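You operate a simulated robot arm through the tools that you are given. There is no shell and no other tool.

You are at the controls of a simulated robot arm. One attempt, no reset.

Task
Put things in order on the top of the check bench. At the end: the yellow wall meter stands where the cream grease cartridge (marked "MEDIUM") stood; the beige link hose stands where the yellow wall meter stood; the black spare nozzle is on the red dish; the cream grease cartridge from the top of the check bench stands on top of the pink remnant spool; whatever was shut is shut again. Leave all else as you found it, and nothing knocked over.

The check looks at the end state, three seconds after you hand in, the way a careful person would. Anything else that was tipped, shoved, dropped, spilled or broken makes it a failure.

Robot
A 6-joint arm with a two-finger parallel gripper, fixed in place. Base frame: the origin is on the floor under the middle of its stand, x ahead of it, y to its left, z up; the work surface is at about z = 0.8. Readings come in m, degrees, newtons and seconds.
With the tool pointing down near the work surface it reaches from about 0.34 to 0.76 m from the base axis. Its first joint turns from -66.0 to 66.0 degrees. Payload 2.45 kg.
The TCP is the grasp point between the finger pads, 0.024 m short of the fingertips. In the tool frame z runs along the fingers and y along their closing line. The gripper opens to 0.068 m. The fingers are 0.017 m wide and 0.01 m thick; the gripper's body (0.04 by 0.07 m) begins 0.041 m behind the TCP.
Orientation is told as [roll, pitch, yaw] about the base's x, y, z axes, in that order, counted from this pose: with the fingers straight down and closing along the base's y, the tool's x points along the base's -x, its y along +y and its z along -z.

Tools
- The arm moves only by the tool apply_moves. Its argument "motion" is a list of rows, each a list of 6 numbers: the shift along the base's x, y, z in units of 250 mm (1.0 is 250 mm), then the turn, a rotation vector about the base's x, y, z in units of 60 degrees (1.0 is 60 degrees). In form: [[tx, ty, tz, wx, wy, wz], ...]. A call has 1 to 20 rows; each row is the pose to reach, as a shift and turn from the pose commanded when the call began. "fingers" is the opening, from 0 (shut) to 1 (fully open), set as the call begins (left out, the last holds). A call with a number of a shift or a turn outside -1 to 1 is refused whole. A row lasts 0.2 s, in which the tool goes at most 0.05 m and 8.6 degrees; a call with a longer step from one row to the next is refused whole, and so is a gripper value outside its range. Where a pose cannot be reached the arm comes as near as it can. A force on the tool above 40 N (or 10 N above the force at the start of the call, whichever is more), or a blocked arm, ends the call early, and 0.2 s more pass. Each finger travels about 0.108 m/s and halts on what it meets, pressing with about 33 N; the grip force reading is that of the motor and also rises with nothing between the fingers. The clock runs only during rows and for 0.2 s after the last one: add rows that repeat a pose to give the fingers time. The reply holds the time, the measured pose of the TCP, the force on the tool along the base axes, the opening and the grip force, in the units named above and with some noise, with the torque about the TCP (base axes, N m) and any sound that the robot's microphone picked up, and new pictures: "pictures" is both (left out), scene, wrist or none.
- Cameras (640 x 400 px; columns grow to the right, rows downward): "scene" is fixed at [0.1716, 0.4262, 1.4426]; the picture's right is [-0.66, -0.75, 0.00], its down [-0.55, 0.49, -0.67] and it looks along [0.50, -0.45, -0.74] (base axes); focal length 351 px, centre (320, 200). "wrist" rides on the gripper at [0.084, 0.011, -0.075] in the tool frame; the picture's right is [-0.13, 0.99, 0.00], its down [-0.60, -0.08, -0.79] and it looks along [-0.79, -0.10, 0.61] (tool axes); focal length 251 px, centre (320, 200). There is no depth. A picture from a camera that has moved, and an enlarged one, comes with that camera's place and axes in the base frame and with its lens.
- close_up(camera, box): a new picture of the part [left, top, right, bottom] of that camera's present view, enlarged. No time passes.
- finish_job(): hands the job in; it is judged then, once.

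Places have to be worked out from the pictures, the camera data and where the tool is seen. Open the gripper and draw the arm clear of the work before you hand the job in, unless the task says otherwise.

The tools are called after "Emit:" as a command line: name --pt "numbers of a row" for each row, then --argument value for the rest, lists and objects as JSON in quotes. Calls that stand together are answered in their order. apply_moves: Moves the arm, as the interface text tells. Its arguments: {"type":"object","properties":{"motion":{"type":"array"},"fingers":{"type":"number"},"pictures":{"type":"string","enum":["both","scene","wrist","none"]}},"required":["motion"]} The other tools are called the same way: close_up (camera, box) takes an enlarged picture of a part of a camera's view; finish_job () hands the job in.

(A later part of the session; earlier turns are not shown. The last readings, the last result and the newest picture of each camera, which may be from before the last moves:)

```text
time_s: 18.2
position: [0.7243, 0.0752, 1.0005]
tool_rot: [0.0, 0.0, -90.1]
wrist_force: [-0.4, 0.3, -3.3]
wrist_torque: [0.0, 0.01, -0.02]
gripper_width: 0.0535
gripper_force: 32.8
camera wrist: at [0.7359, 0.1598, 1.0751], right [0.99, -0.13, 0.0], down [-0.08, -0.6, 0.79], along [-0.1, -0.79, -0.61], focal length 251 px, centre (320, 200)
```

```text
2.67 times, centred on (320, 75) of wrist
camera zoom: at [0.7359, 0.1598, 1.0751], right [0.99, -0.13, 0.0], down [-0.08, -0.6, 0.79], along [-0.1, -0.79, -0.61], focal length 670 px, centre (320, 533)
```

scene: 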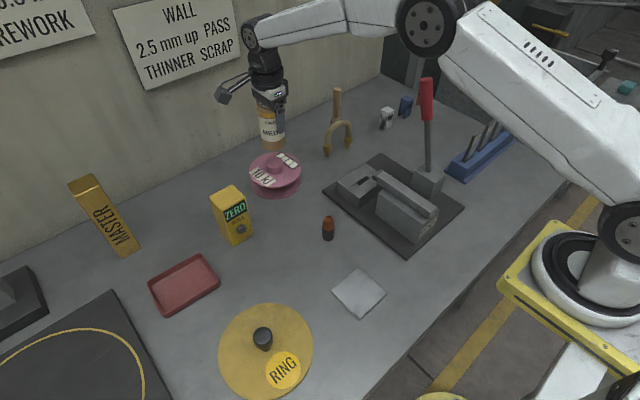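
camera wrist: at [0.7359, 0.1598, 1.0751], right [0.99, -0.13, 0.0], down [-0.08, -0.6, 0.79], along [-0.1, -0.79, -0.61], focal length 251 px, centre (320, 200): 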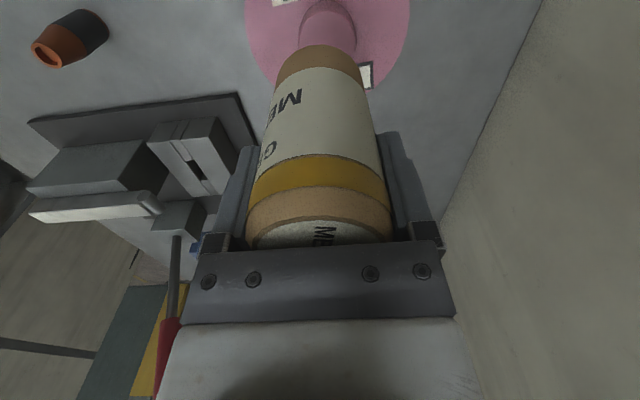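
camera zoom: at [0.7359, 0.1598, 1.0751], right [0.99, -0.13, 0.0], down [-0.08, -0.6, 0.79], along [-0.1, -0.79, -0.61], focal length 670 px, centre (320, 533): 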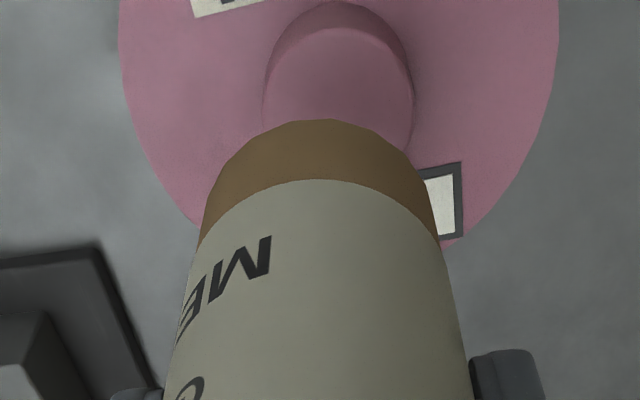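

Hub appears about 5 mm toward +x and a few mm toward +y of the cartridge axis. I shift by (+5, +4) mm and lower to TCP z≈0.962, still a little above the hub.

Emit:
apply_moves --pt "0.02 0.016 -0.06 0 0 0" --pt "0.02 0.016 -0.11 0 0 0" --pt "0.02 0.016 -0.15 0 0 0" --pt "0.02 0.016 -0.15 0 0 0" --pictures "both"

Emit:
close_up --camera "scene" --box '[230, 100, 320, 210]'

Emit:
close_up --camera "wrist" --box '[200, 0, 440, 150]'

```text
time_s: 19.2
position: [0.7311, 0.0787, 0.9647]
tool_rot: [0.1, 0.0, -90.0]
wrist_force: [-0.1, -0.2, -3.3]
wrist_torque: [-0.04, 0.0, 0.02]
gripper_width: 0.0533
gripper_force: 33.0
camera wrist: at [0.7434, 0.1632, 1.0383], right [0.99, -0.13, 0.0], down [-0.08, -0.6, 0.79], along [-0.1, -0.79, -0.61], focal length 251 px, centre (320, 200)
```

scene: 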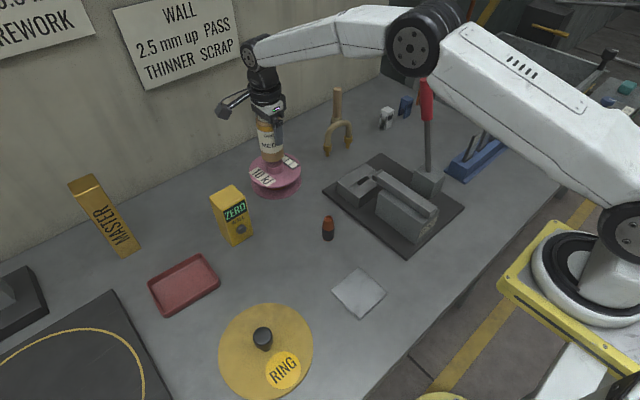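
wrist: 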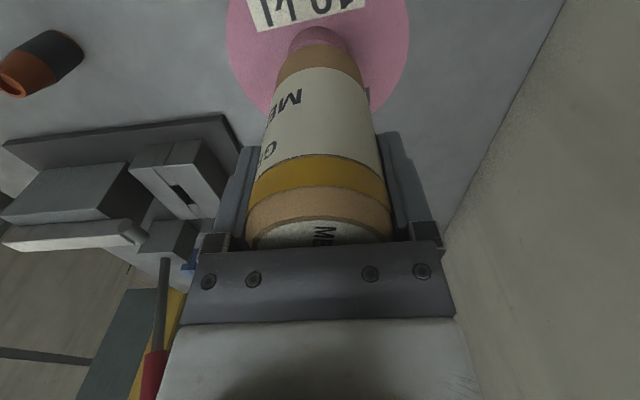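

```text
3.64 times, centred on (275, 155) of scene
camera zoom: at [0.1717, 0.4262, 1.4426], right [-0.66, -0.75, 0.0], down [-0.55, 0.49, -0.67], along [0.5, -0.45, -0.74], focal length 1277 px, centre (484, 364)
```

zoom: 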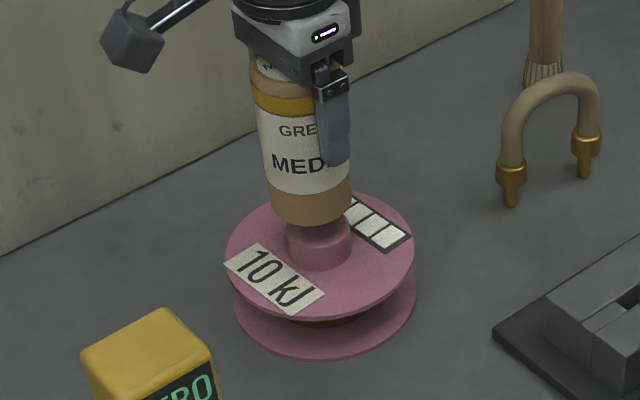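

```text
2.67 times, centred on (320, 75) of wrist
camera zoom: at [0.7434, 0.1632, 1.0383], right [0.99, -0.13, 0.0], down [-0.08, -0.6, 0.79], along [-0.1, -0.79, -0.61], focal length 670 px, centre (320, 533)
```

zoom: 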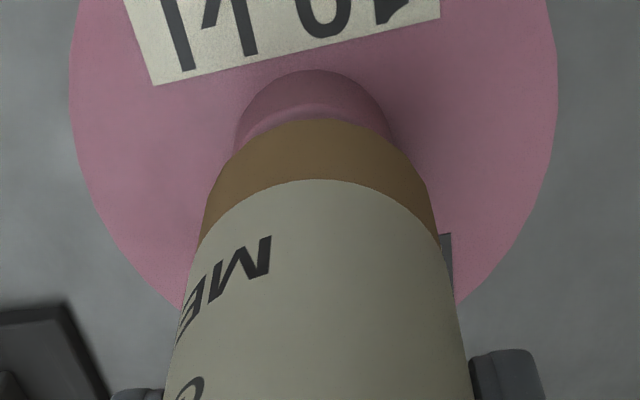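

Both views agree: cartridge now centred within ~2 mm of the hub, gap ≈22 mm (hub top ≈0.866). I trim −1.5 mm in x and lower 17 mm.

Emit:
apply_moves --pt "-0.006 -0.002 -0.03 0 0 0" --pt "-0.006 -0.002 -0.055 0 0 0" --pt "-0.006 -0.002 -0.068 0 0 0" --pt "-0.006 -0.002 -0.068 0 0 0" --pictures "wrist"

Emit:
close_up --camera "scene" --box '[230, 100, 320, 210]'

Emit:
close_up --camera "wrist" --box '[200, 0, 440, 150]'

```text
time_s: 20.2
position: [0.728, 0.0795, 0.9455]
tool_rot: [-0.1, -0.1, -90.0]
wrist_force: [0.9, 0.3, -3.0]
wrist_torque: [0.03, 0.0, 0.0]
gripper_width: 0.0536
gripper_force: 32.8
camera wrist: at [0.74, 0.1639, 1.0198], right [0.99, -0.13, 0.0], down [-0.08, -0.6, 0.79], along [-0.1, -0.79, -0.61], focal length 251 px, centre (320, 200)
```

wrist: 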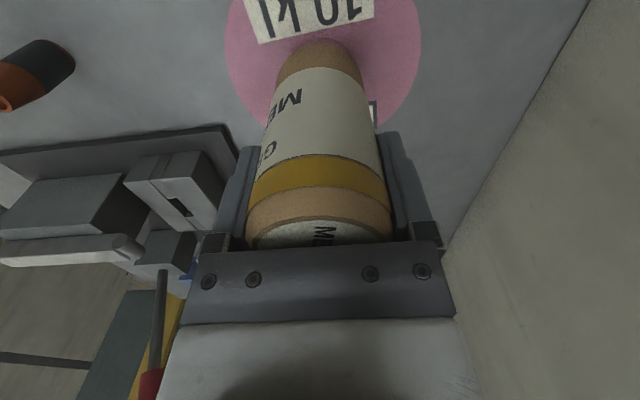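

```text
3.64 times, centred on (275, 155) of scene
camera zoom: at [0.1717, 0.4262, 1.4426], right [-0.66, -0.75, 0.0], down [-0.55, 0.49, -0.67], along [0.5, -0.45, -0.74], focal length 1277 px, centre (484, 364)
```

zoom: 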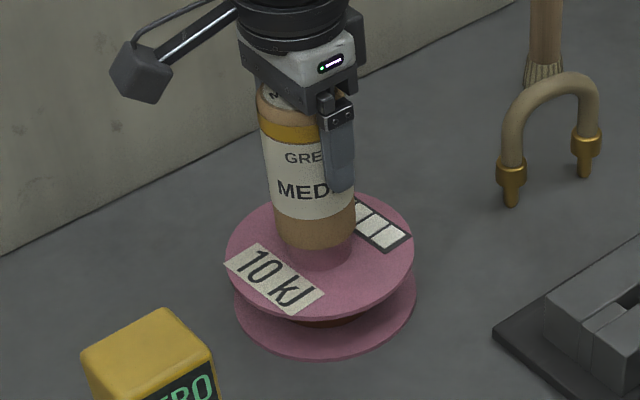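

```text
2.67 times, centred on (320, 75) of wrist
camera zoom: at [0.74, 0.1639, 1.0198], right [0.99, -0.13, 0.0], down [-0.08, -0.6, 0.79], along [-0.1, -0.79, -0.61], focal length 670 px, centre (320, 533)
```

zoom: 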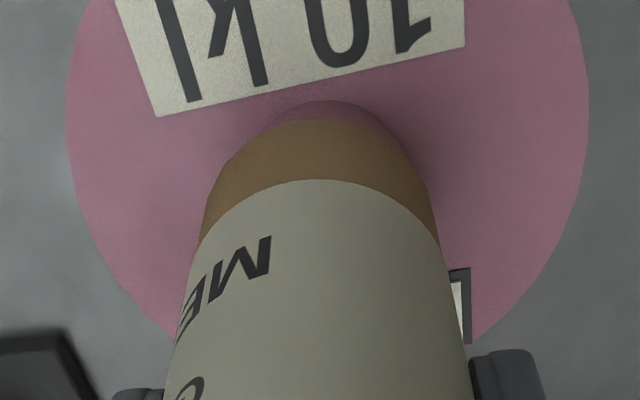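

Nearly down, gap about 3–5 mm, force still only the weight. I shift +1 mm in x and lower in 1 mm steps, watching the vertical force.

Emit:
apply_moves --pt "0.004 0 -0.004 0 0 0" --pt "0.004 0 -0.008 0 0 0" --pt "0.004 0 -0.012 0 0 0" --pt "0.004 0 -0.012 0 0 0" --pictures "none"

```text
time_s: 21.2
position: [0.731, 0.0795, 0.9445]
tool_rot: [0.1, -0.1, -90.0]
wrist_force: [-4.1, -1.0, 10.7]
wrist_torque: [-0.21, 0.47, 0.01]
gripper_width: 0.0536
gripper_force: 32.7
```

Contact: vertical force rose to +10.7 N, so the cartridge is on the hub. I ease up half a millimetre to reduce the load before releasing.

Emit:
apply_moves --pt "-0.002 0 0.002 0 0 0" --pt "-0.002 0 0.003 0 0 0" --pt "-0.002 0 0.003 0 0 0" --pictures "none"

```text
time_s: 22.0
position: [0.7297, 0.0802, 0.944]
tool_rot: [0.1, 0.0, -90.0]
wrist_force: [4.5, -3.6, 9.3]
wrist_torque: [-0.31, -0.03, 0.03]
gripper_width: 0.0533
gripper_force: 33.1
```

Emit:
apply_moves --pt "0.001 0.001 0.003 0 0 0" --pt "0.001 0.001 0.003 0 0 0" --pictures "none"

```text
time_s: 22.6
position: [0.7303, 0.0813, 0.9453]
tool_rot: [-0.1, 0.0, -89.9]
wrist_force: [0.5, -2.5, 4.5]
wrist_torque: [-0.23, -0.24, -0.06]
gripper_width: 0.0536
gripper_force: 33.5
```

Light contact now (about 4.5 N). I open the fingers while holding still.

Emit:
apply_moves --pt "0 0 0 0 0 0" --pt "0 0 0 0 0 0" --pt "0 0 0 0 0 0" --pt "0 0 0 0 0 0" --fingers 1 --pictures "both"

Emit:
close_up --camera "scene" --box '[230, 100, 320, 210]'

```text
time_s: 23.6
position: [0.7291, 0.0805, 0.9442]
tool_rot: [0.0, 0.0, -89.9]
wrist_force: [0.8, 0.3, -1.1]
wrist_torque: [-0.01, 0.05, 0.03]
gripper_width: 0.0679
gripper_force: 0.0
camera wrist: at [0.7411, 0.1648, 1.019], right [0.99, -0.13, 0.0], down [-0.08, -0.6, 0.79], along [-0.1, -0.79, -0.61], focal length 251 px, centre (320, 200)
```

scene: 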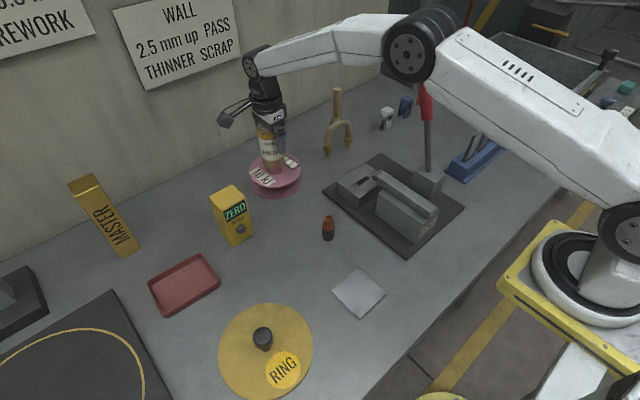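
wrist: 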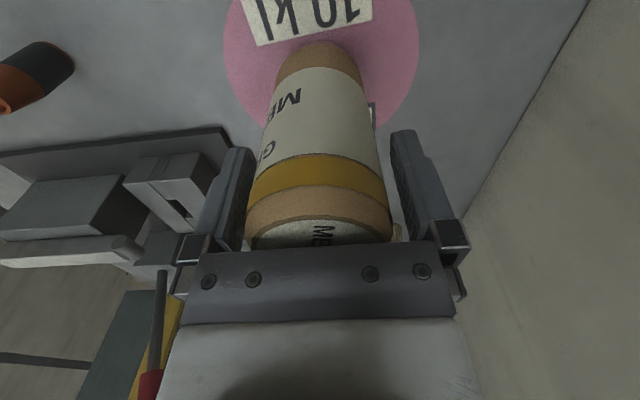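

```text
3.64 times, centred on (275, 155) of scene
camera zoom: at [0.1716, 0.4262, 1.4426], right [-0.66, -0.75, 0.0], down [-0.55, 0.49, -0.67], along [0.5, -0.45, -0.74], focal length 1277 px, centre (484, 364)
```

zoom: 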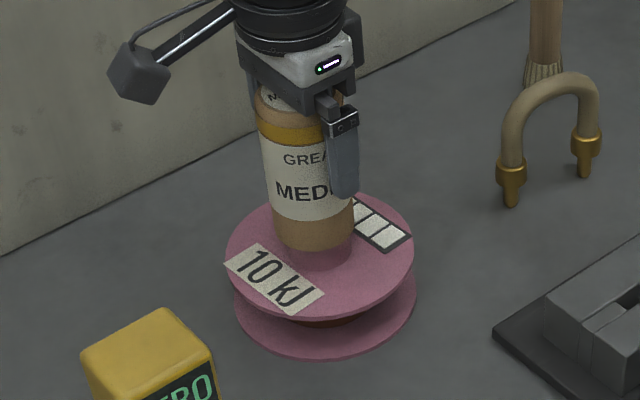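

The cartridge stands on the spool with the fingers clear on both sides. I raise straight up to z≈1.12.

Emit:
apply_moves --pt "0 0 0.06 0 0 0" --pt "0 0 0.14 0 0 0" --pt "0 0 0.24 0 0 0" --pt "0 0 0.36 0 0 0" --pt "0 0 0.5 0 0 0" --pt "0 0 0.65 0 0 0" --pt "0 0 0.7 0 0 0" --pictures "both"

Emit:
close_up --camera "scene" --box '[230, 100, 320, 210]'

Emit:
close_up --camera "wrist" --box '[200, 0, 440, 150]'

```text
time_s: 25.2
position: [0.7283, 0.0817, 1.1174]
tool_rot: [0.0, 0.0, -89.9]
wrist_force: [0.1, 0.5, 0.0]
wrist_torque: [-0.01, 0.03, 0.0]
gripper_width: 0.068
gripper_force: 0.2
camera wrist: at [0.7409, 0.1654, 1.1925], right [0.99, -0.13, 0.0], down [-0.08, -0.6, 0.79], along [-0.1, -0.79, -0.61], focal length 251 px, centre (320, 200)
```

scene: 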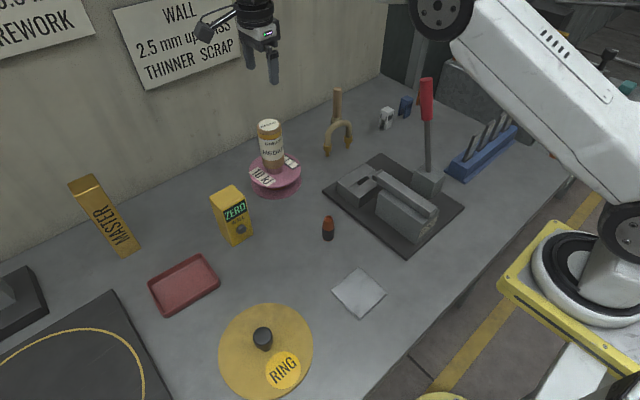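
wrist: 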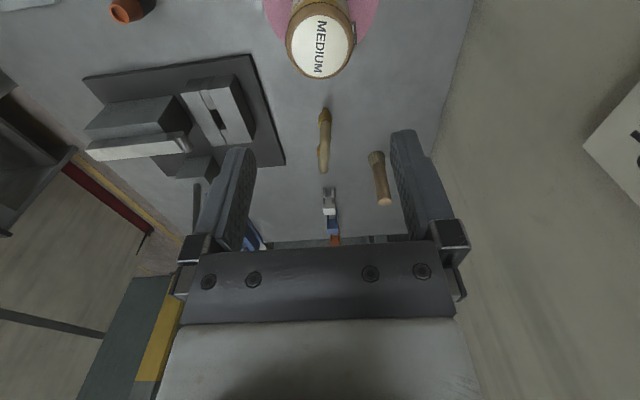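

```text
3.64 times, centred on (275, 155) of scene
camera zoom: at [0.1716, 0.4262, 1.4426], right [-0.66, -0.75, 0.0], down [-0.55, 0.49, -0.67], along [0.5, -0.45, -0.74], focal length 1277 px, centre (484, 364)
```

zoom: 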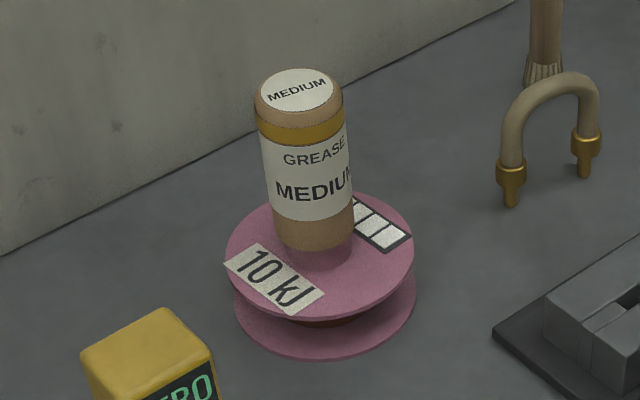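

```text
2.67 times, centred on (320, 75) of wrist
camera zoom: at [0.7409, 0.1654, 1.1925], right [0.99, -0.13, 0.0], down [-0.08, -0.6, 0.79], along [-0.1, -0.79, -0.61], focal length 670 px, centre (320, 533)
```

zoom: 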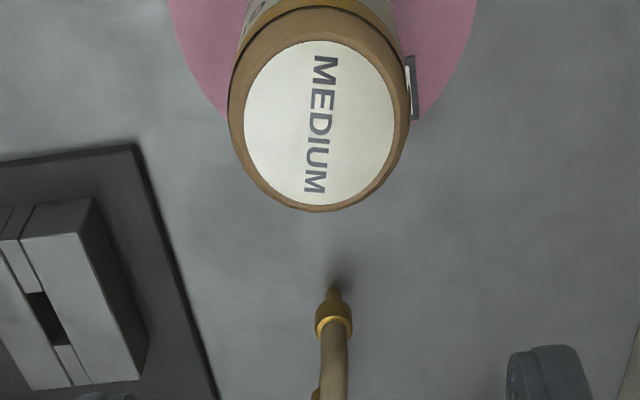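

Cartridge stands centred on the spool. Next the meter, estimated at (0.655, 0.243): I move above it and turn back to yaw 0 so the fingers close on its plain side faces (the knob is on the front).

Emit:
apply_moves --pt "-0.04 0.09 0 0 0 0.14" --pt "-0.08 0.18 0 0 0 0.28" --pt "-0.12 0.28 0 0 0 0.42" --pt "-0.17 0.38 0 0 0 0.56" --pt "-0.22 0.48 0 0 0 0.7" --pt "-0.26 0.57 0 0 0 0.84" --pt "-0.29 0.645 0 0 0 0.98" --pictures "none"

Emit:
apply_moves --pt "0 0 0 0 0 0.13" --pt "0 0 0 0 0 0.26" --pt "0 0 0 0 0 0.39" --pt "0 0 0 0 0 0.52" --pt "0 0 0 0 0 0.52" --pictures "both"

Emit:
close_up --camera "wrist" --box '[200, 0, 440, 150]'

```text
time_s: 26.8
position: [0.6582, 0.2425, 1.119]
tool_rot: [-0.1, 0.1, -30.9]
wrist_force: [-0.4, 1.2, 0.5]
wrist_torque: [0.02, -0.02, -0.02]
gripper_width: 0.0678
gripper_force: 0.0
```

```text
time_s: 28.0
position: [0.6575, 0.2418, 1.1195]
tool_rot: [0.1, 0.0, 0.2]
wrist_force: [0.1, -0.2, 0.3]
wrist_torque: [-0.02, 0.03, -0.04]
gripper_width: 0.068
gripper_force: 0.1
camera wrist: at [0.5743, 0.2523, 1.1938], right [0.13, 0.99, 0.0], down [0.6, -0.08, 0.79], along [0.79, -0.1, -0.61], focal length 251 px, centre (320, 200)
```

scene: 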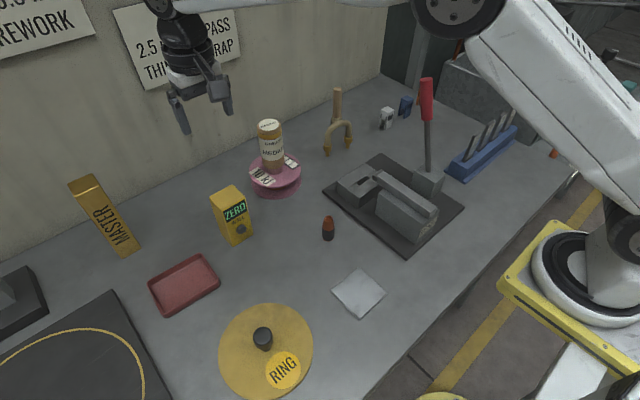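
wrist: 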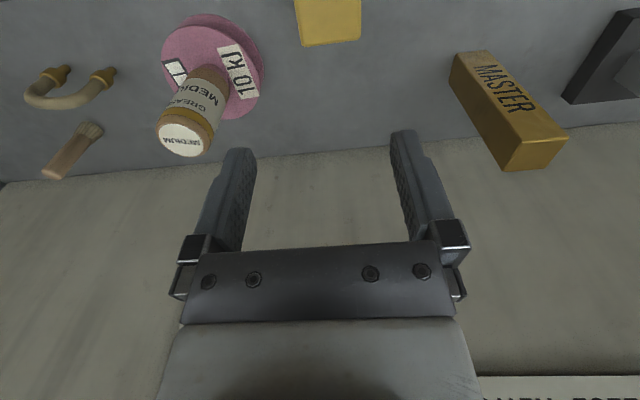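

```text
2.67 times, centred on (320, 75) of wrist
camera zoom: at [0.5743, 0.2523, 1.1938], right [0.13, 0.99, 0.0], down [0.6, -0.08, 0.79], along [0.79, -0.1, -0.61], focal length 670 px, centre (320, 533)
```

zoom: 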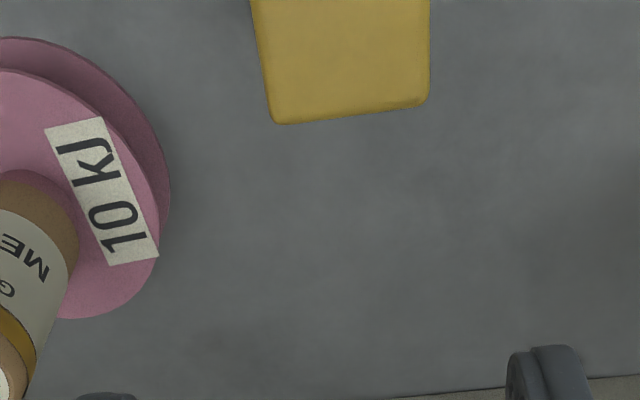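

The meter's back top edge runs y≈0.222–0.280 at x≈0.678, parallel to the finger line, so its centre is near y 0.25. I correct by +9 mm in y and lower to z≈1.0.

Emit:
apply_moves --pt "-0.012 0.036 -0.15 0 0 0" --pt "-0.012 0.036 -0.32 0 0 0" --pt "-0.012 0.036 -0.46 0 0 0" --pt "-0.012 0.036 -0.46 0 0 0" --pictures "both"

Emit:
close_up --camera "wrist" --box '[200, 0, 440, 150]'

```text
time_s: 29.0
position: [0.6524, 0.2498, 1.001]
tool_rot: [0.0, 0.0, 0.0]
wrist_force: [-0.7, 0.4, -0.1]
wrist_torque: [0.0, -0.01, -0.02]
gripper_width: 0.0679
gripper_force: 0.0
camera wrist: at [0.5692, 0.2613, 1.0761], right [0.13, 0.99, 0.0], down [0.6, -0.08, 0.79], along [0.79, -0.1, -0.61], focal length 251 px, centre (320, 200)
```

scene: 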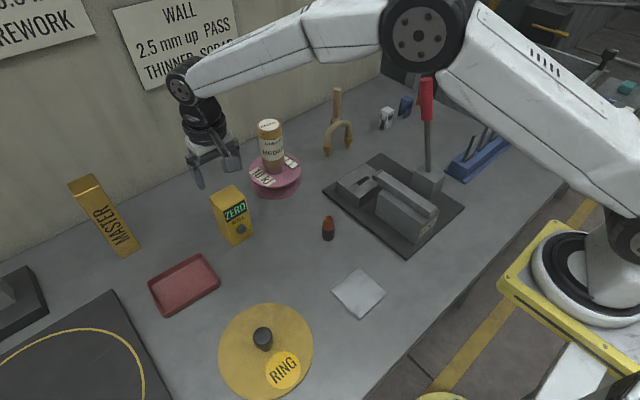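
wrist: 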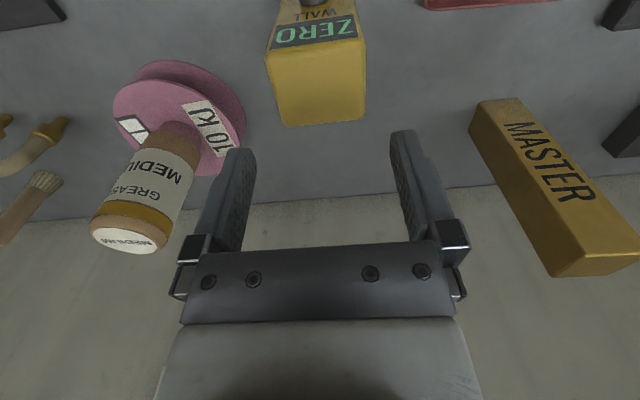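

```text
2.67 times, centred on (320, 75) of wrist
camera zoom: at [0.5692, 0.2613, 1.0761], right [0.13, 0.99, 0.0], down [0.6, -0.08, 0.79], along [0.79, -0.1, -0.61], focal length 670 px, centre (320, 533)
```

zoom: 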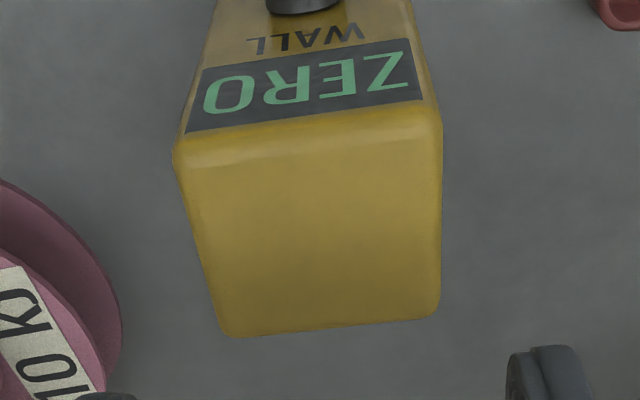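

Top face measures about 0.060 wide × 0.048 deep, centred at (0.654, 0.249), rotated about −1.4°. I trim the alignment (−1 mm y, −1.4° yaw) and lower to z≈0.957, fingertips just above the top.

Emit:
apply_moves --pt "0.004 -0.004 -0.06 0 0 -0.02" --pt "0.004 -0.004 -0.12 0 0 -0.022" --pt "0.004 -0.004 -0.178 0 0 -0.022" --pt "0.004 -0.004 -0.178 0 0 -0.022" --pictures "wrist"

Emit:
close_up --camera "wrist" --box '[200, 30, 440, 180]'

Emit:
close_up --camera "scene" --box '[170, 130, 290, 260]'

```text
time_s: 30.0
position: [0.6545, 0.2488, 0.9593]
tool_rot: [-0.1, 0.0, -1.3]
wrist_force: [-0.5, -0.1, -0.4]
wrist_torque: [-0.01, 0.0, -0.01]
gripper_width: 0.0681
gripper_force: 0.1
camera wrist: at [0.5716, 0.2627, 1.0331], right [0.15, 0.99, 0.0], down [0.6, -0.09, 0.79], along [0.78, -0.12, -0.61], focal length 251 px, centre (320, 200)
```

wrist: 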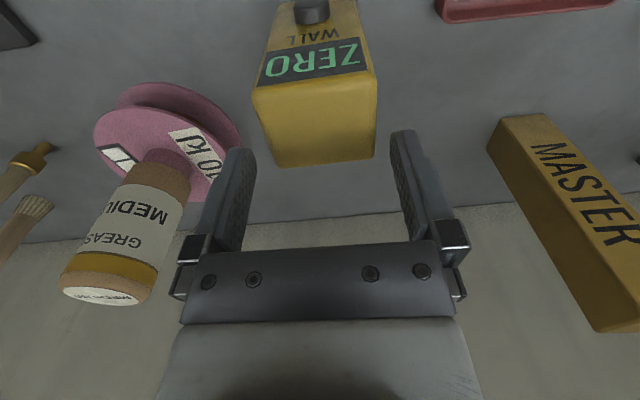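

```text
2.67 times, centred on (320, 105) of wrist
camera zoom: at [0.5716, 0.2627, 1.0331], right [0.15, 0.99, 0.0], down [0.6, -0.09, 0.79], along [0.78, -0.12, -0.61], focal length 670 px, centre (320, 453)
```

zoom: 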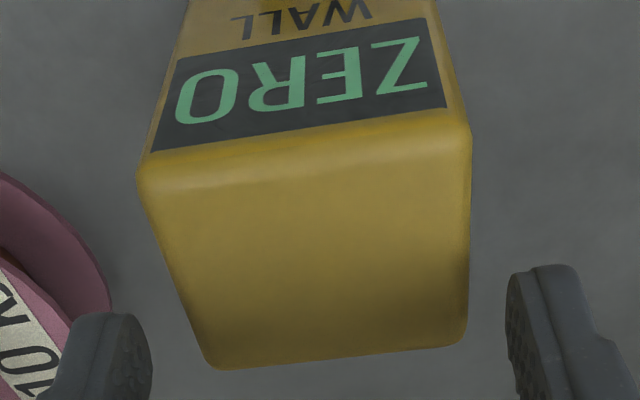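

```text
3.08 times, centred on (230, 195) of scene
camera zoom: at [0.1716, 0.4262, 1.4426], right [-0.66, -0.75, 0.0], down [-0.55, 0.49, -0.67], along [0.5, -0.45, -0.74], focal length 1080 px, centre (597, 215)
```

zoom: 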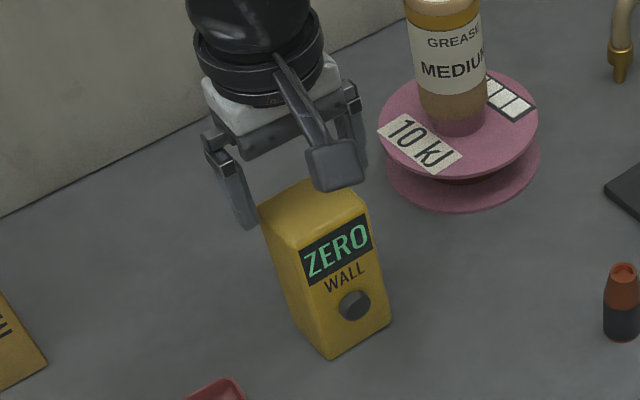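

Centred within 1 mm with about 3.7 mm clearance each side. I descend slowly to TCP z≈0.891.

Emit:
apply_moves --pt "0 0 -0.05 0 0 0" --pt "0 0 -0.1 0 0 0" --pt "0 0 -0.15 0 0 0" --pt "0 0 -0.2 0 0 0" --pt "0 0 -0.24 0 0 0" --pt "0 0 -0.27 0 0 0" --pictures "wrist"

```text
time_s: 31.4
position: [0.6551, 0.2476, 0.8918]
tool_rot: [0.0, 0.1, -1.3]
wrist_force: [0.5, -0.3, 0.4]
wrist_torque: [0.02, 0.05, -0.02]
gripper_width: 0.0681
gripper_force: 0.1
camera wrist: at [0.5723, 0.2613, 0.9671], right [0.15, 0.99, 0.0], down [0.6, -0.09, 0.79], along [0.78, -0.12, -0.61], focal length 251 px, centre (320, 200)
```

wrist: 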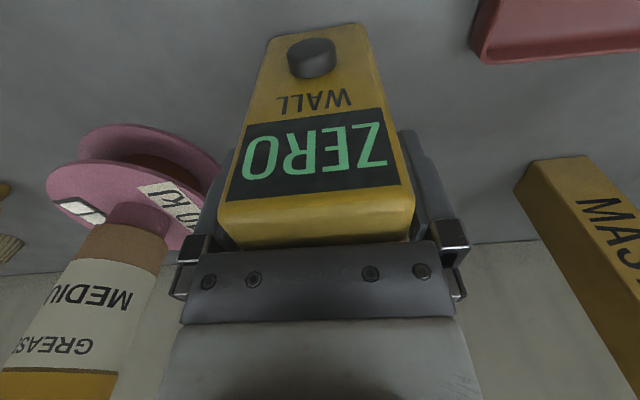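

Fingers are on both sides of the meter with no contact; its centre is about (0.655, 0.248), which I keep as the hose's target. I close the gripper.

Emit:
apply_moves --pt "0 0 0 0 0 0" --pt "0 0 0 0 0 0" --pt "0 0 0 0 0 0" --fingers 0 --pictures "none"

Emit:
apply_moves --pt "0 0 0.03 0 0 0" --pt "0 0 0.1 0 0 0" --pt "0 0 0.25 0 0 0" --pt "0 0 0.42 0 0 0" --pt "0 0 0.6 0 0 0" --pt "0 0 0.78 0 0 0" --pt "0 0 0.95 0 0 0" --pictures "both"

```text
time_s: 32.2
position: [0.6549, 0.2483, 0.8914]
tool_rot: [0.0, 0.0, -1.3]
wrist_force: [0.5, -0.4, -0.8]
wrist_torque: [-0.05, -0.11, 0.03]
gripper_width: 0.058
gripper_force: 33.5
```

```text
time_s: 33.8
position: [0.6557, 0.2488, 1.1306]
tool_rot: [0.0, 0.0, -1.2]
wrist_force: [-0.7, -0.2, -2.6]
wrist_torque: [0.0, -0.02, 0.0]
gripper_width: 0.0578
gripper_force: 33.2
camera wrist: at [0.5727, 0.2619, 1.2048], right [0.15, 0.99, 0.0], down [0.6, -0.09, 0.79], along [0.78, -0.12, -0.61], focal length 251 px, centre (320, 200)
```

scene: 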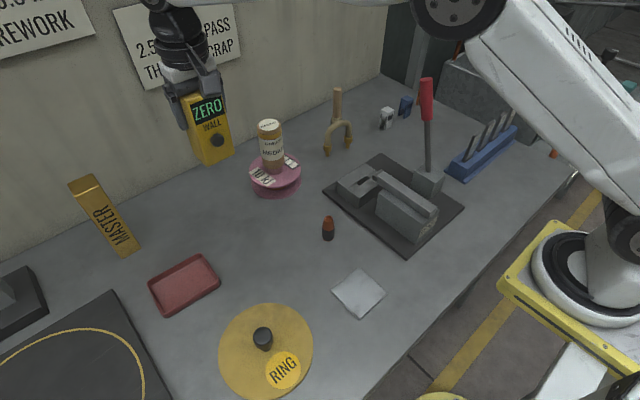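
wrist: 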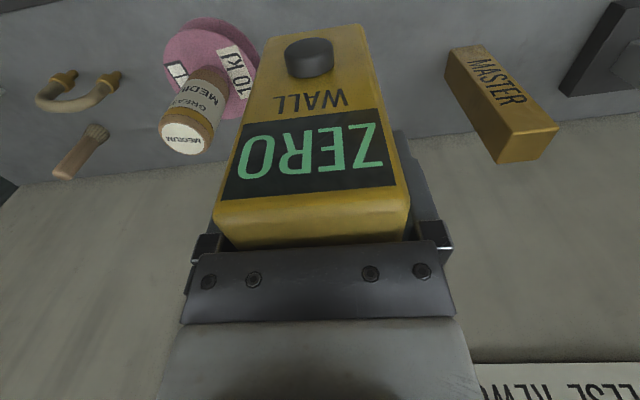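

Meter held (0.058 m wide), clear of the bench. I carry it at z≈1.17 (its bottom ≈1.08) along a route that stays well outside the lever, turning gradually to yaw −90°.

Emit:
apply_moves --pt "0.01 -0.1 0.06 0 0 -0.05" --pt "0.03 -0.26 0.12 0 0 -0.15" --pt "0.05 -0.42 0.16 0 0 -0.25" --pt "0.07 -0.58 0.16 0 0 -0.35" --pt "0.09 -0.74 0.16 0 0 -0.45" --pt "0.1 -0.9 0.16 0 0 -0.55" --pt "0.1 -0.99 0.16 0 0 -0.6" --pictures "none"

Emit:
apply_moves --pt "-0.04 -0.15 0 0 0 -0.1" --pt "-0.08 -0.31 0 0 0 -0.2" --pt "-0.12 -0.48 0 0 0 -0.3" --pt "-0.16 -0.65 0 0 0 -0.4" --pt "-0.2 -0.8 0 0 0 -0.5" --pictures "scene"

Emit:
apply_moves --pt "-0.06 -0.15 0 0 0 -0.08" --pt "-0.13 -0.3 0 0 0 -0.16" --pt "-0.2 -0.46 0 0 0 -0.24" --pt "-0.27 -0.61 0 0 0 -0.32" --pt "-0.316 -0.724 0 0 0 -0.378" --pt "-0.316 -0.724 0 0 0 -0.378" --pictures "both"

```text
time_s: 35.4
position: [0.6811, -0.0, 1.1724]
tool_rot: [0.0, -0.1, -37.3]
wrist_force: [0.0, -0.2, -2.5]
wrist_torque: [-0.01, -0.02, 0.01]
gripper_width: 0.0577
gripper_force: 33.1
```

```text
time_s: 36.6
position: [0.6309, -0.1974, 1.173]
tool_rot: [0.1, 0.1, -67.4]
wrist_force: [0.3, -0.9, -3.1]
wrist_torque: [-0.01, 0.0, 0.02]
gripper_width: 0.058
gripper_force: 33.3
```

scene: 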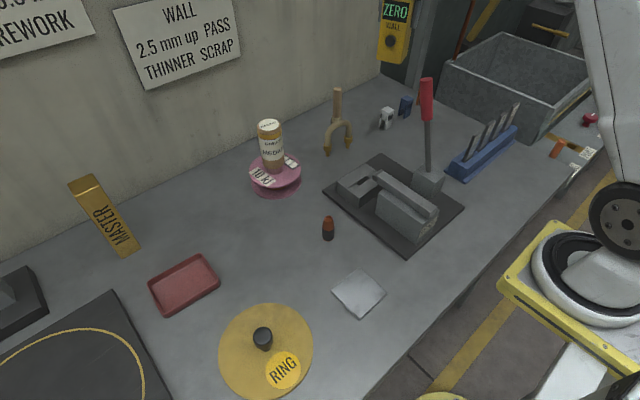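

```text
time_s: 38.0
position: [0.5475, -0.3805, 1.173]
tool_rot: [0.1, 0.1, -90.0]
wrist_force: [-0.2, -0.5, -2.8]
wrist_torque: [-0.03, -0.01, -0.01]
gripper_width: 0.0575
gripper_force: 32.8
camera wrist: at [0.5595, -0.2965, 1.2471], right [0.99, -0.13, 0.0], down [-0.08, -0.6, 0.79], along [-0.1, -0.79, -0.61], focal length 251 px, centre (320, 200)
```

scene: 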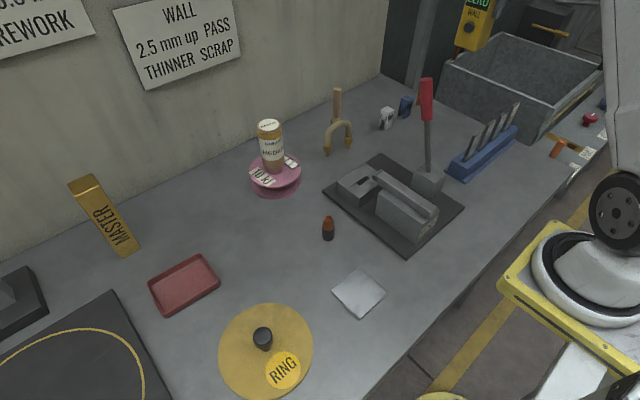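
wrist: 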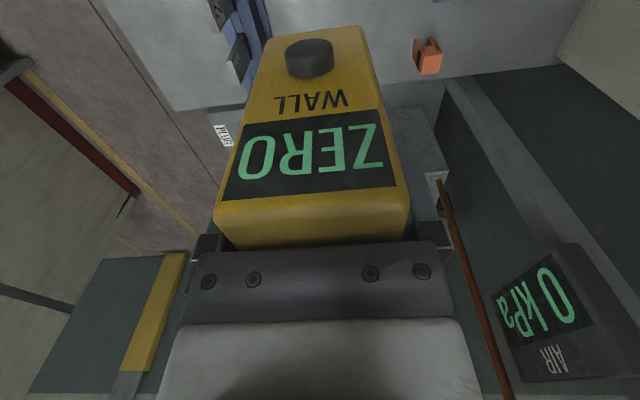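

Over the spot at (0.5475, −0.3805); I trim +3 mm x, +1 mm y and descend to z≈0.93 (meter bottom ≈0.84), then look.

Emit:
apply_moves --pt "0.012 0.004 -0.1 0 0 0" --pt "0.012 0.004 -0.27 0 0 0" --pt "0.012 0.004 -0.44 0 0 0" --pt "0.012 0.004 -0.61 0 0 0" --pt "0.012 0.004 -0.78 0 0 0" --pt "0.012 0.004 -0.9 0 0 0" --pt "0.012 0.004 -0.97 0 0 0" --pt "0.012 0.004 -0.97 0 0 0" --pictures "both"

Emit:
close_up --camera "scene" --box '[390, 50, 530, 170]'

```text
time_s: 39.8
position: [0.5539, -0.3811, 0.9282]
tool_rot: [0.0, 0.1, -90.0]
wrist_force: [0.9, 0.6, -2.9]
wrist_torque: [-0.02, -0.03, -0.01]
gripper_width: 0.0578
gripper_force: 32.5
camera wrist: at [0.5654, -0.2958, 1.0015], right [0.99, -0.13, 0.0], down [-0.08, -0.6, 0.79], along [-0.1, -0.79, -0.61], focal length 251 px, centre (320, 200)
```

scene: 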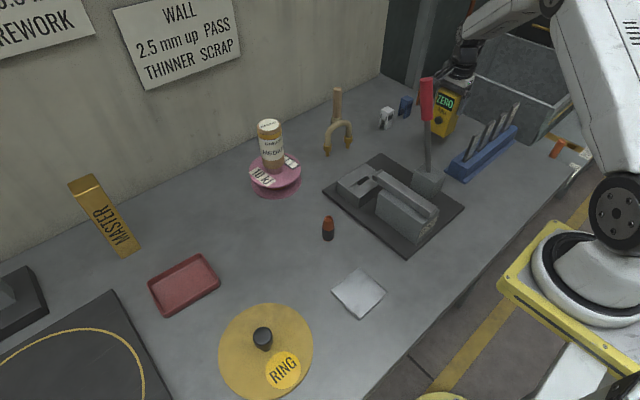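
wrist: 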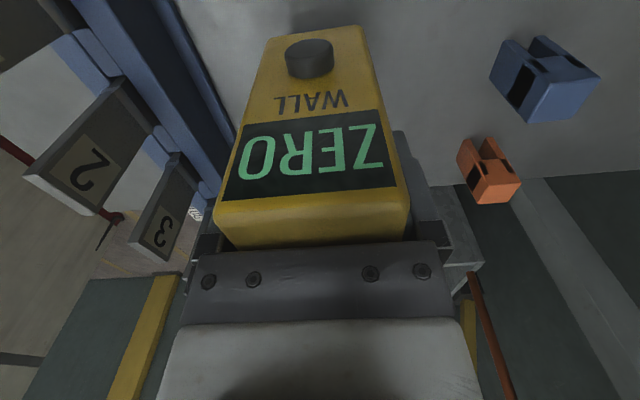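

```text
3.33 times, centred on (460, 110) of scene
camera zoom: at [0.1717, 0.4262, 1.4426], right [-0.66, -0.75, 0.0], down [-0.55, 0.49, -0.67], along [0.5, -0.45, -0.74], focal length 1170 px, centre (-147, 500)
```

zoom: 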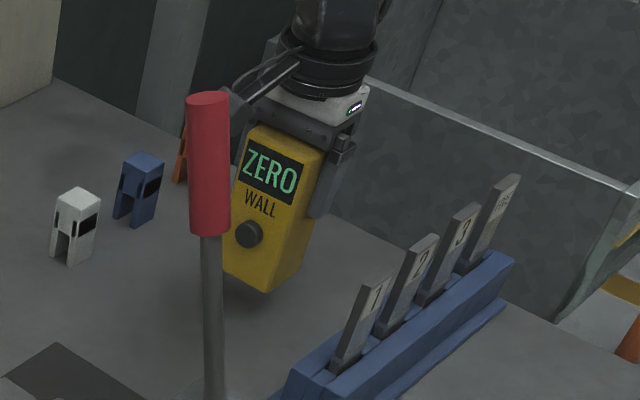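

Clear of everything. I trim −3 mm x, +2 mm y and lower to about 3 mm above the bench contact height (0.8914).

Emit:
apply_moves --pt "-0.011 0.008 -0.04 0 0 0" --pt "-0.011 0.008 -0.08 0 0 0" --pt "-0.011 0.008 -0.115 0 0 0" --pt "-0.011 0.008 -0.132 0 0 0" --pt "-0.011 0.008 -0.132 0 0 0" --pictures "none"

Emit:
apply_moves --pt "0 0 -0.004 0 0 0" --pt "0 0 -0.008 0 0 0" --pt "0 0 -0.01 0 0 0" --pt "0 0 -0.01 0 0 0" --pictures "none"

```text
time_s: 41.0
position: [0.5498, -0.3764, 0.894]
tool_rot: [-0.1, 0.0, -90.1]
wrist_force: [-0.7, 0.4, -2.1]
wrist_torque: [-0.03, -0.02, 0.02]
gripper_width: 0.0575
gripper_force: 32.9
```

```text
time_s: 42.0
position: [0.5498, -0.3752, 0.8926]
tool_rot: [0.0, 0.1, -90.0]
wrist_force: [-3.5, 3.7, 13.7]
wrist_torque: [0.41, 0.68, -0.02]
gripper_width: 0.058
gripper_force: 32.6
```

Contact at z 0.8926, but y reads −0.375, about 4 mm off. I lift 3 mm, shift −3.5 mm in y and set it down again gently.

Emit:
apply_moves --pt "0 0 0.012 0 0 0" --pt "0 -0.007 0.014 0 0 0" --pt "0 -0.014 0.014 0 0 0" --pt "0 -0.014 0.014 0 0 0" --pictures "none"

Emit:
apply_moves --pt "0 0 -0.004 0 0 0" --pt "0 0 -0.008 0 0 0" --pt "0 0 -0.011 0 0 0" --pt "0 0 -0.011 0 0 0" --pictures "none"

```text
time_s: 43.0
position: [0.5511, -0.3798, 0.8945]
tool_rot: [0.0, -0.1, -90.0]
wrist_force: [0.0, 0.4, -1.2]
wrist_torque: [-0.03, 0.0, -0.01]
gripper_width: 0.0577
gripper_force: 33.2
```

```text
time_s: 44.0
position: [0.5499, -0.3798, 0.8931]
tool_rot: [0.0, 0.0, -90.0]
wrist_force: [-0.1, -0.2, -0.3]
wrist_torque: [0.0, 0.01, 0.0]
gripper_width: 0.0577
gripper_force: 33.2
```

Position is now (0.550, −0.380) with light contact starting; I lower another half millimetre and check.

Emit:
apply_moves --pt "0 0 -0.002 0 0 0" --pt "0 0 -0.002 0 0 0" --pictures "none"

```text
time_s: 44.6
position: [0.551, -0.3801, 0.8934]
tool_rot: [0.0, 0.0, -90.0]
wrist_force: [-2.2, -1.0, 5.2]
wrist_torque: [-0.01, 0.26, 0.05]
gripper_width: 0.0579
gripper_force: 32.7
```

Contact is confirmed at about 5 N with the meter level. I open the fingers and hold.

Emit:
apply_moves --pt "0 0 0 0 0 0" --pt "0 0 0 0 0 0" --pt "0 0 0 0 0 0" --pt "0 0 0 0 0 0" --fingers 1 --pictures "wrist"

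Emit:
apply_moves --pt "0 0 0.04 0 0 0" --pt "0 0 0.1 0 0 0" --pt "0 0 0.18 0 0 0" --pt "0 0 0.28 0 0 0" --pt "0 0 0.42 0 0 0" --pt "0 0 0.6 0 0 0" --pt "0 0 0.79 0 0 0" --pt "0 0 0.97 0 0 0" --pictures "both"

Emit:
close_up --camera "scene" --box '[390, 50, 530, 170]'

```text
time_s: 45.6
position: [0.5503, -0.3791, 0.8922]
tool_rot: [0.1, 0.0, -90.0]
wrist_force: [0.2, -0.8, 0.7]
wrist_torque: [0.02, 0.02, -0.01]
gripper_width: 0.068
gripper_force: 0.1
camera wrist: at [0.5622, -0.2951, 0.9667], right [0.99, -0.13, 0.0], down [-0.08, -0.6, 0.79], along [-0.1, -0.79, -0.61], focal length 251 px, centre (320, 200)
```

wrist: 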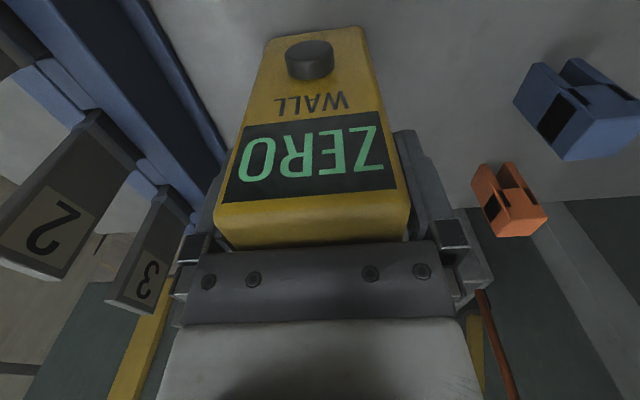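

```text
time_s: 47.4
position: [0.55, -0.3828, 1.1358]
tool_rot: [0.0, 0.0, -89.9]
wrist_force: [0.3, 0.0, 0.3]
wrist_torque: [-0.04, 0.0, -0.02]
gripper_width: 0.0682
gripper_force: 0.0
camera wrist: at [0.5625, -0.2991, 1.2115], right [0.99, -0.13, 0.0], down [-0.08, -0.6, 0.79], along [-0.1, -0.79, -0.61], focal length 251 px, centre (320, 200)
```

scene: 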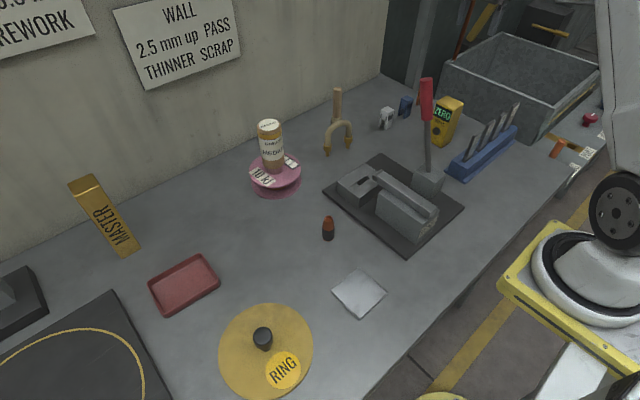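
wrist: 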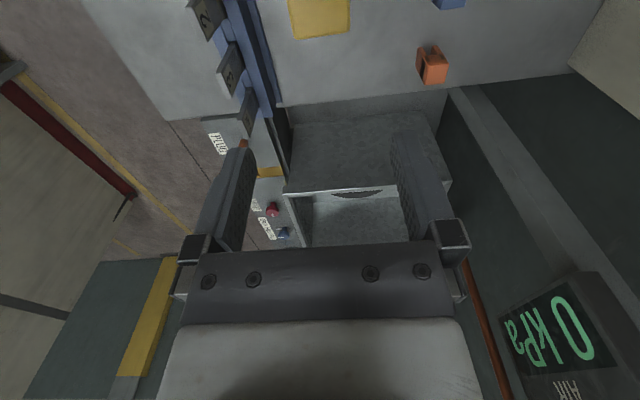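

```text
3.33 times, centred on (460, 110) of scene
camera zoom: at [0.1716, 0.4262, 1.4426], right [-0.66, -0.75, 0.0], down [-0.55, 0.49, -0.67], along [0.5, -0.45, -0.74], focal length 1170 px, centre (-147, 500)
```

zoom: 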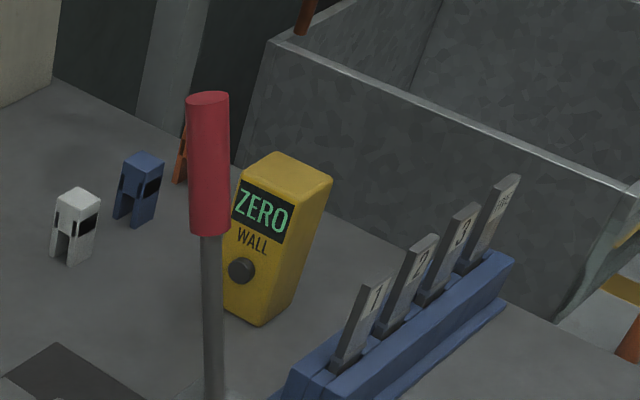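

The meter stands where the cartridge stood. Next the hose, midpoint about (0.716, −0.118), arch plane turned ~11° from the y axis, so I approach with yaw −101° to close across the tube; moving above it at z≈1.13.

Emit:
apply_moves --pt "0.09 0.13 0 0 0 -0.03" --pt "0.18 0.27 0 0 0 -0.06" --pt "0.28 0.42 0 0 0 -0.09" --pt "0.38 0.57 0 0 0 -0.12" --pt "0.48 0.72 0 0 0 -0.15" --pt "0.57 0.86 0 0 0 -0.183" --pt "0.66 0.98 0 0 0 -0.183" --pt "0.66 0.98 0 0 0 -0.183" --pictures "both"

Emit:
close_up --camera "scene" --box '[300, 70, 400, 170]'

Emit:
close_up --camera "wrist" --box '[200, 0, 440, 150]'

```text
time_s: 49.2
position: [0.7174, -0.1367, 1.1325]
tool_rot: [0.0, 0.0, -101.1]
wrist_force: [0.6, 0.3, -0.1]
wrist_torque: [-0.03, 0.03, -0.02]
gripper_width: 0.068
gripper_force: 0.1
camera wrist: at [0.7452, -0.0569, 1.2068], right [0.95, -0.32, 0.0], down [-0.19, -0.58, 0.79], along [-0.25, -0.75, -0.61], focal length 251 px, centre (320, 200)
```

scene: 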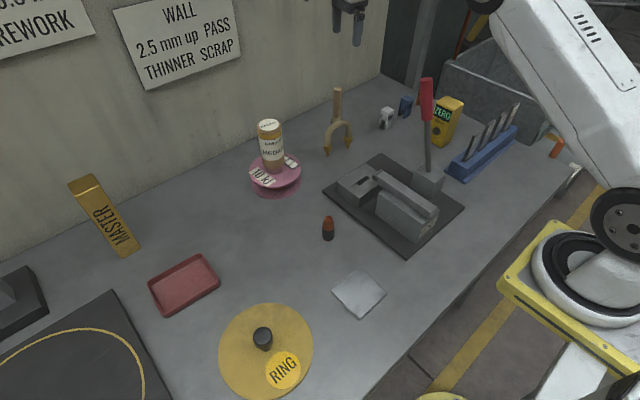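
wrist: 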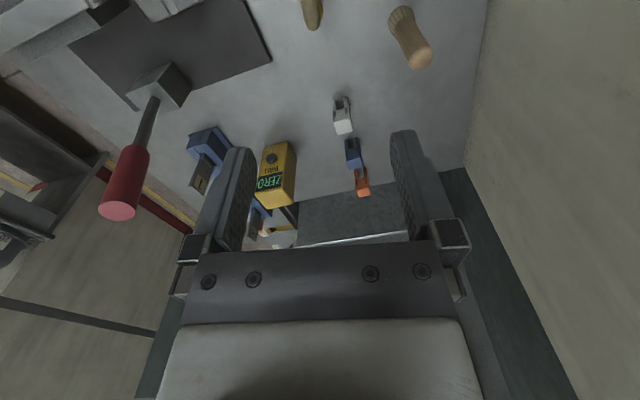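

```text
4.00 times, centred on (350, 120) of scene
camera zoom: at [0.1716, 0.4263, 1.4426], right [-0.66, -0.75, 0.0], down [-0.55, 0.49, -0.67], along [0.5, -0.45, -0.74], focal length 1404 px, centre (200, 520)
```

zoom: 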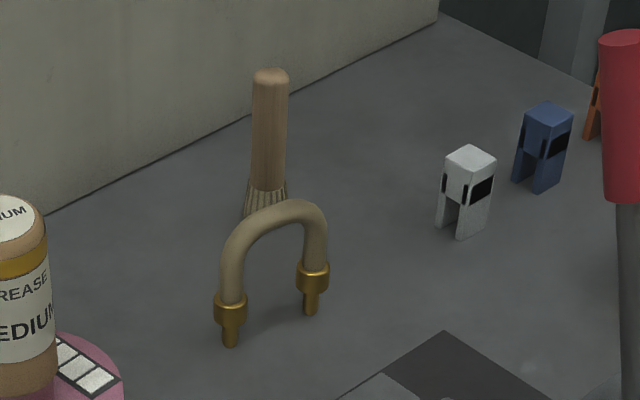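

```text
2.67 times, centred on (320, 75) of wrist
camera zoom: at [0.7452, -0.0569, 1.2068], right [0.95, -0.32, 0.0], down [-0.19, -0.58, 0.79], along [-0.25, -0.75, -0.61], focal length 670 px, centre (320, 533)
```

zoom: 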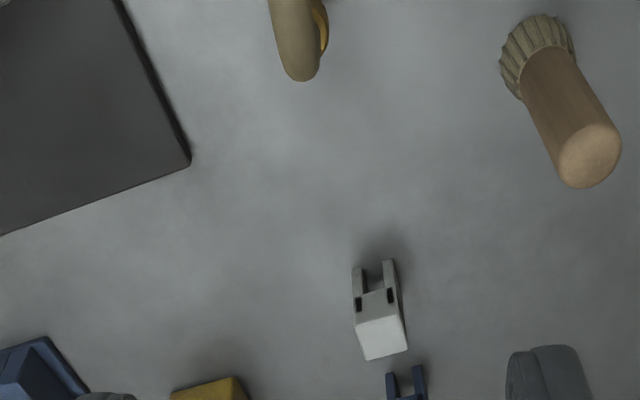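

Only the far shoulder of the hose is in view; I shift +19 mm in y and lower to z≈1.0, above both hose and brush.

Emit:
apply_moves --pt "0 0.075 -0.14 0 0 0" --pt "0 0.075 -0.31 0 0 0" --pt "0 0.075 -0.48 0 0 0" --pt "0 0.075 -0.52 0 0 0" --pt "0 0.075 -0.52 0 0 0" --pictures "both"

Emit:
close_up --camera "wrist" --box '[200, 0, 440, 150]'

```text
time_s: 50.4
position: [0.7179, -0.1163, 1.0014]
tool_rot: [-0.1, 0.0, -101.0]
wrist_force: [-0.1, 1.1, 0.1]
wrist_torque: [-0.01, 0.04, -0.03]
gripper_width: 0.0681
gripper_force: 0.1
camera wrist: at [0.7457, -0.0344, 1.0772], right [0.95, -0.32, 0.0], down [-0.19, -0.58, 0.79], along [-0.25, -0.75, -0.61], focal length 251 px, centre (320, 200)
```

scene: 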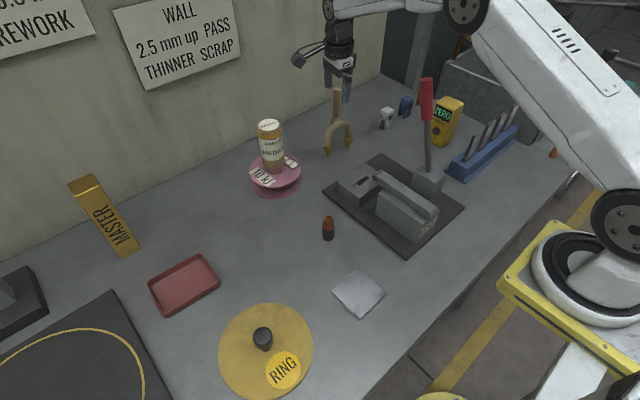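
wrist: 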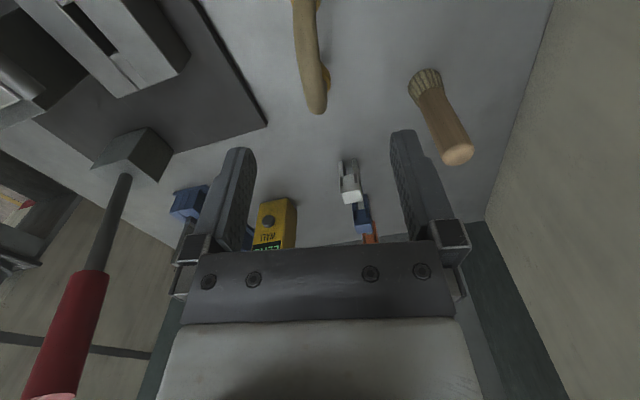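

```text
2.67 times, centred on (320, 75) of wrist
camera zoom: at [0.7457, -0.0344, 1.0772], right [0.95, -0.32, 0.0], down [-0.19, -0.58, 0.79], along [-0.25, -0.75, -0.61], focal length 670 px, centre (320, 533)
```

zoom: 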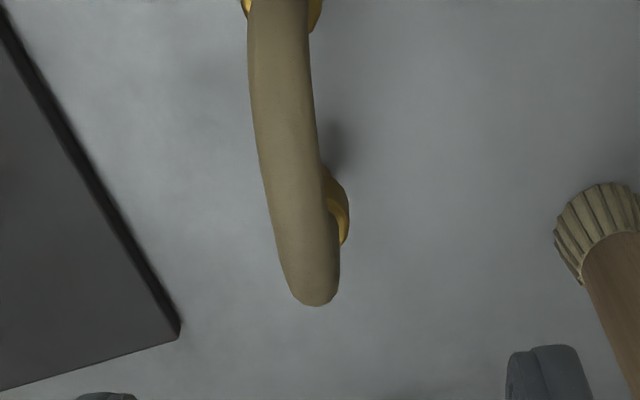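

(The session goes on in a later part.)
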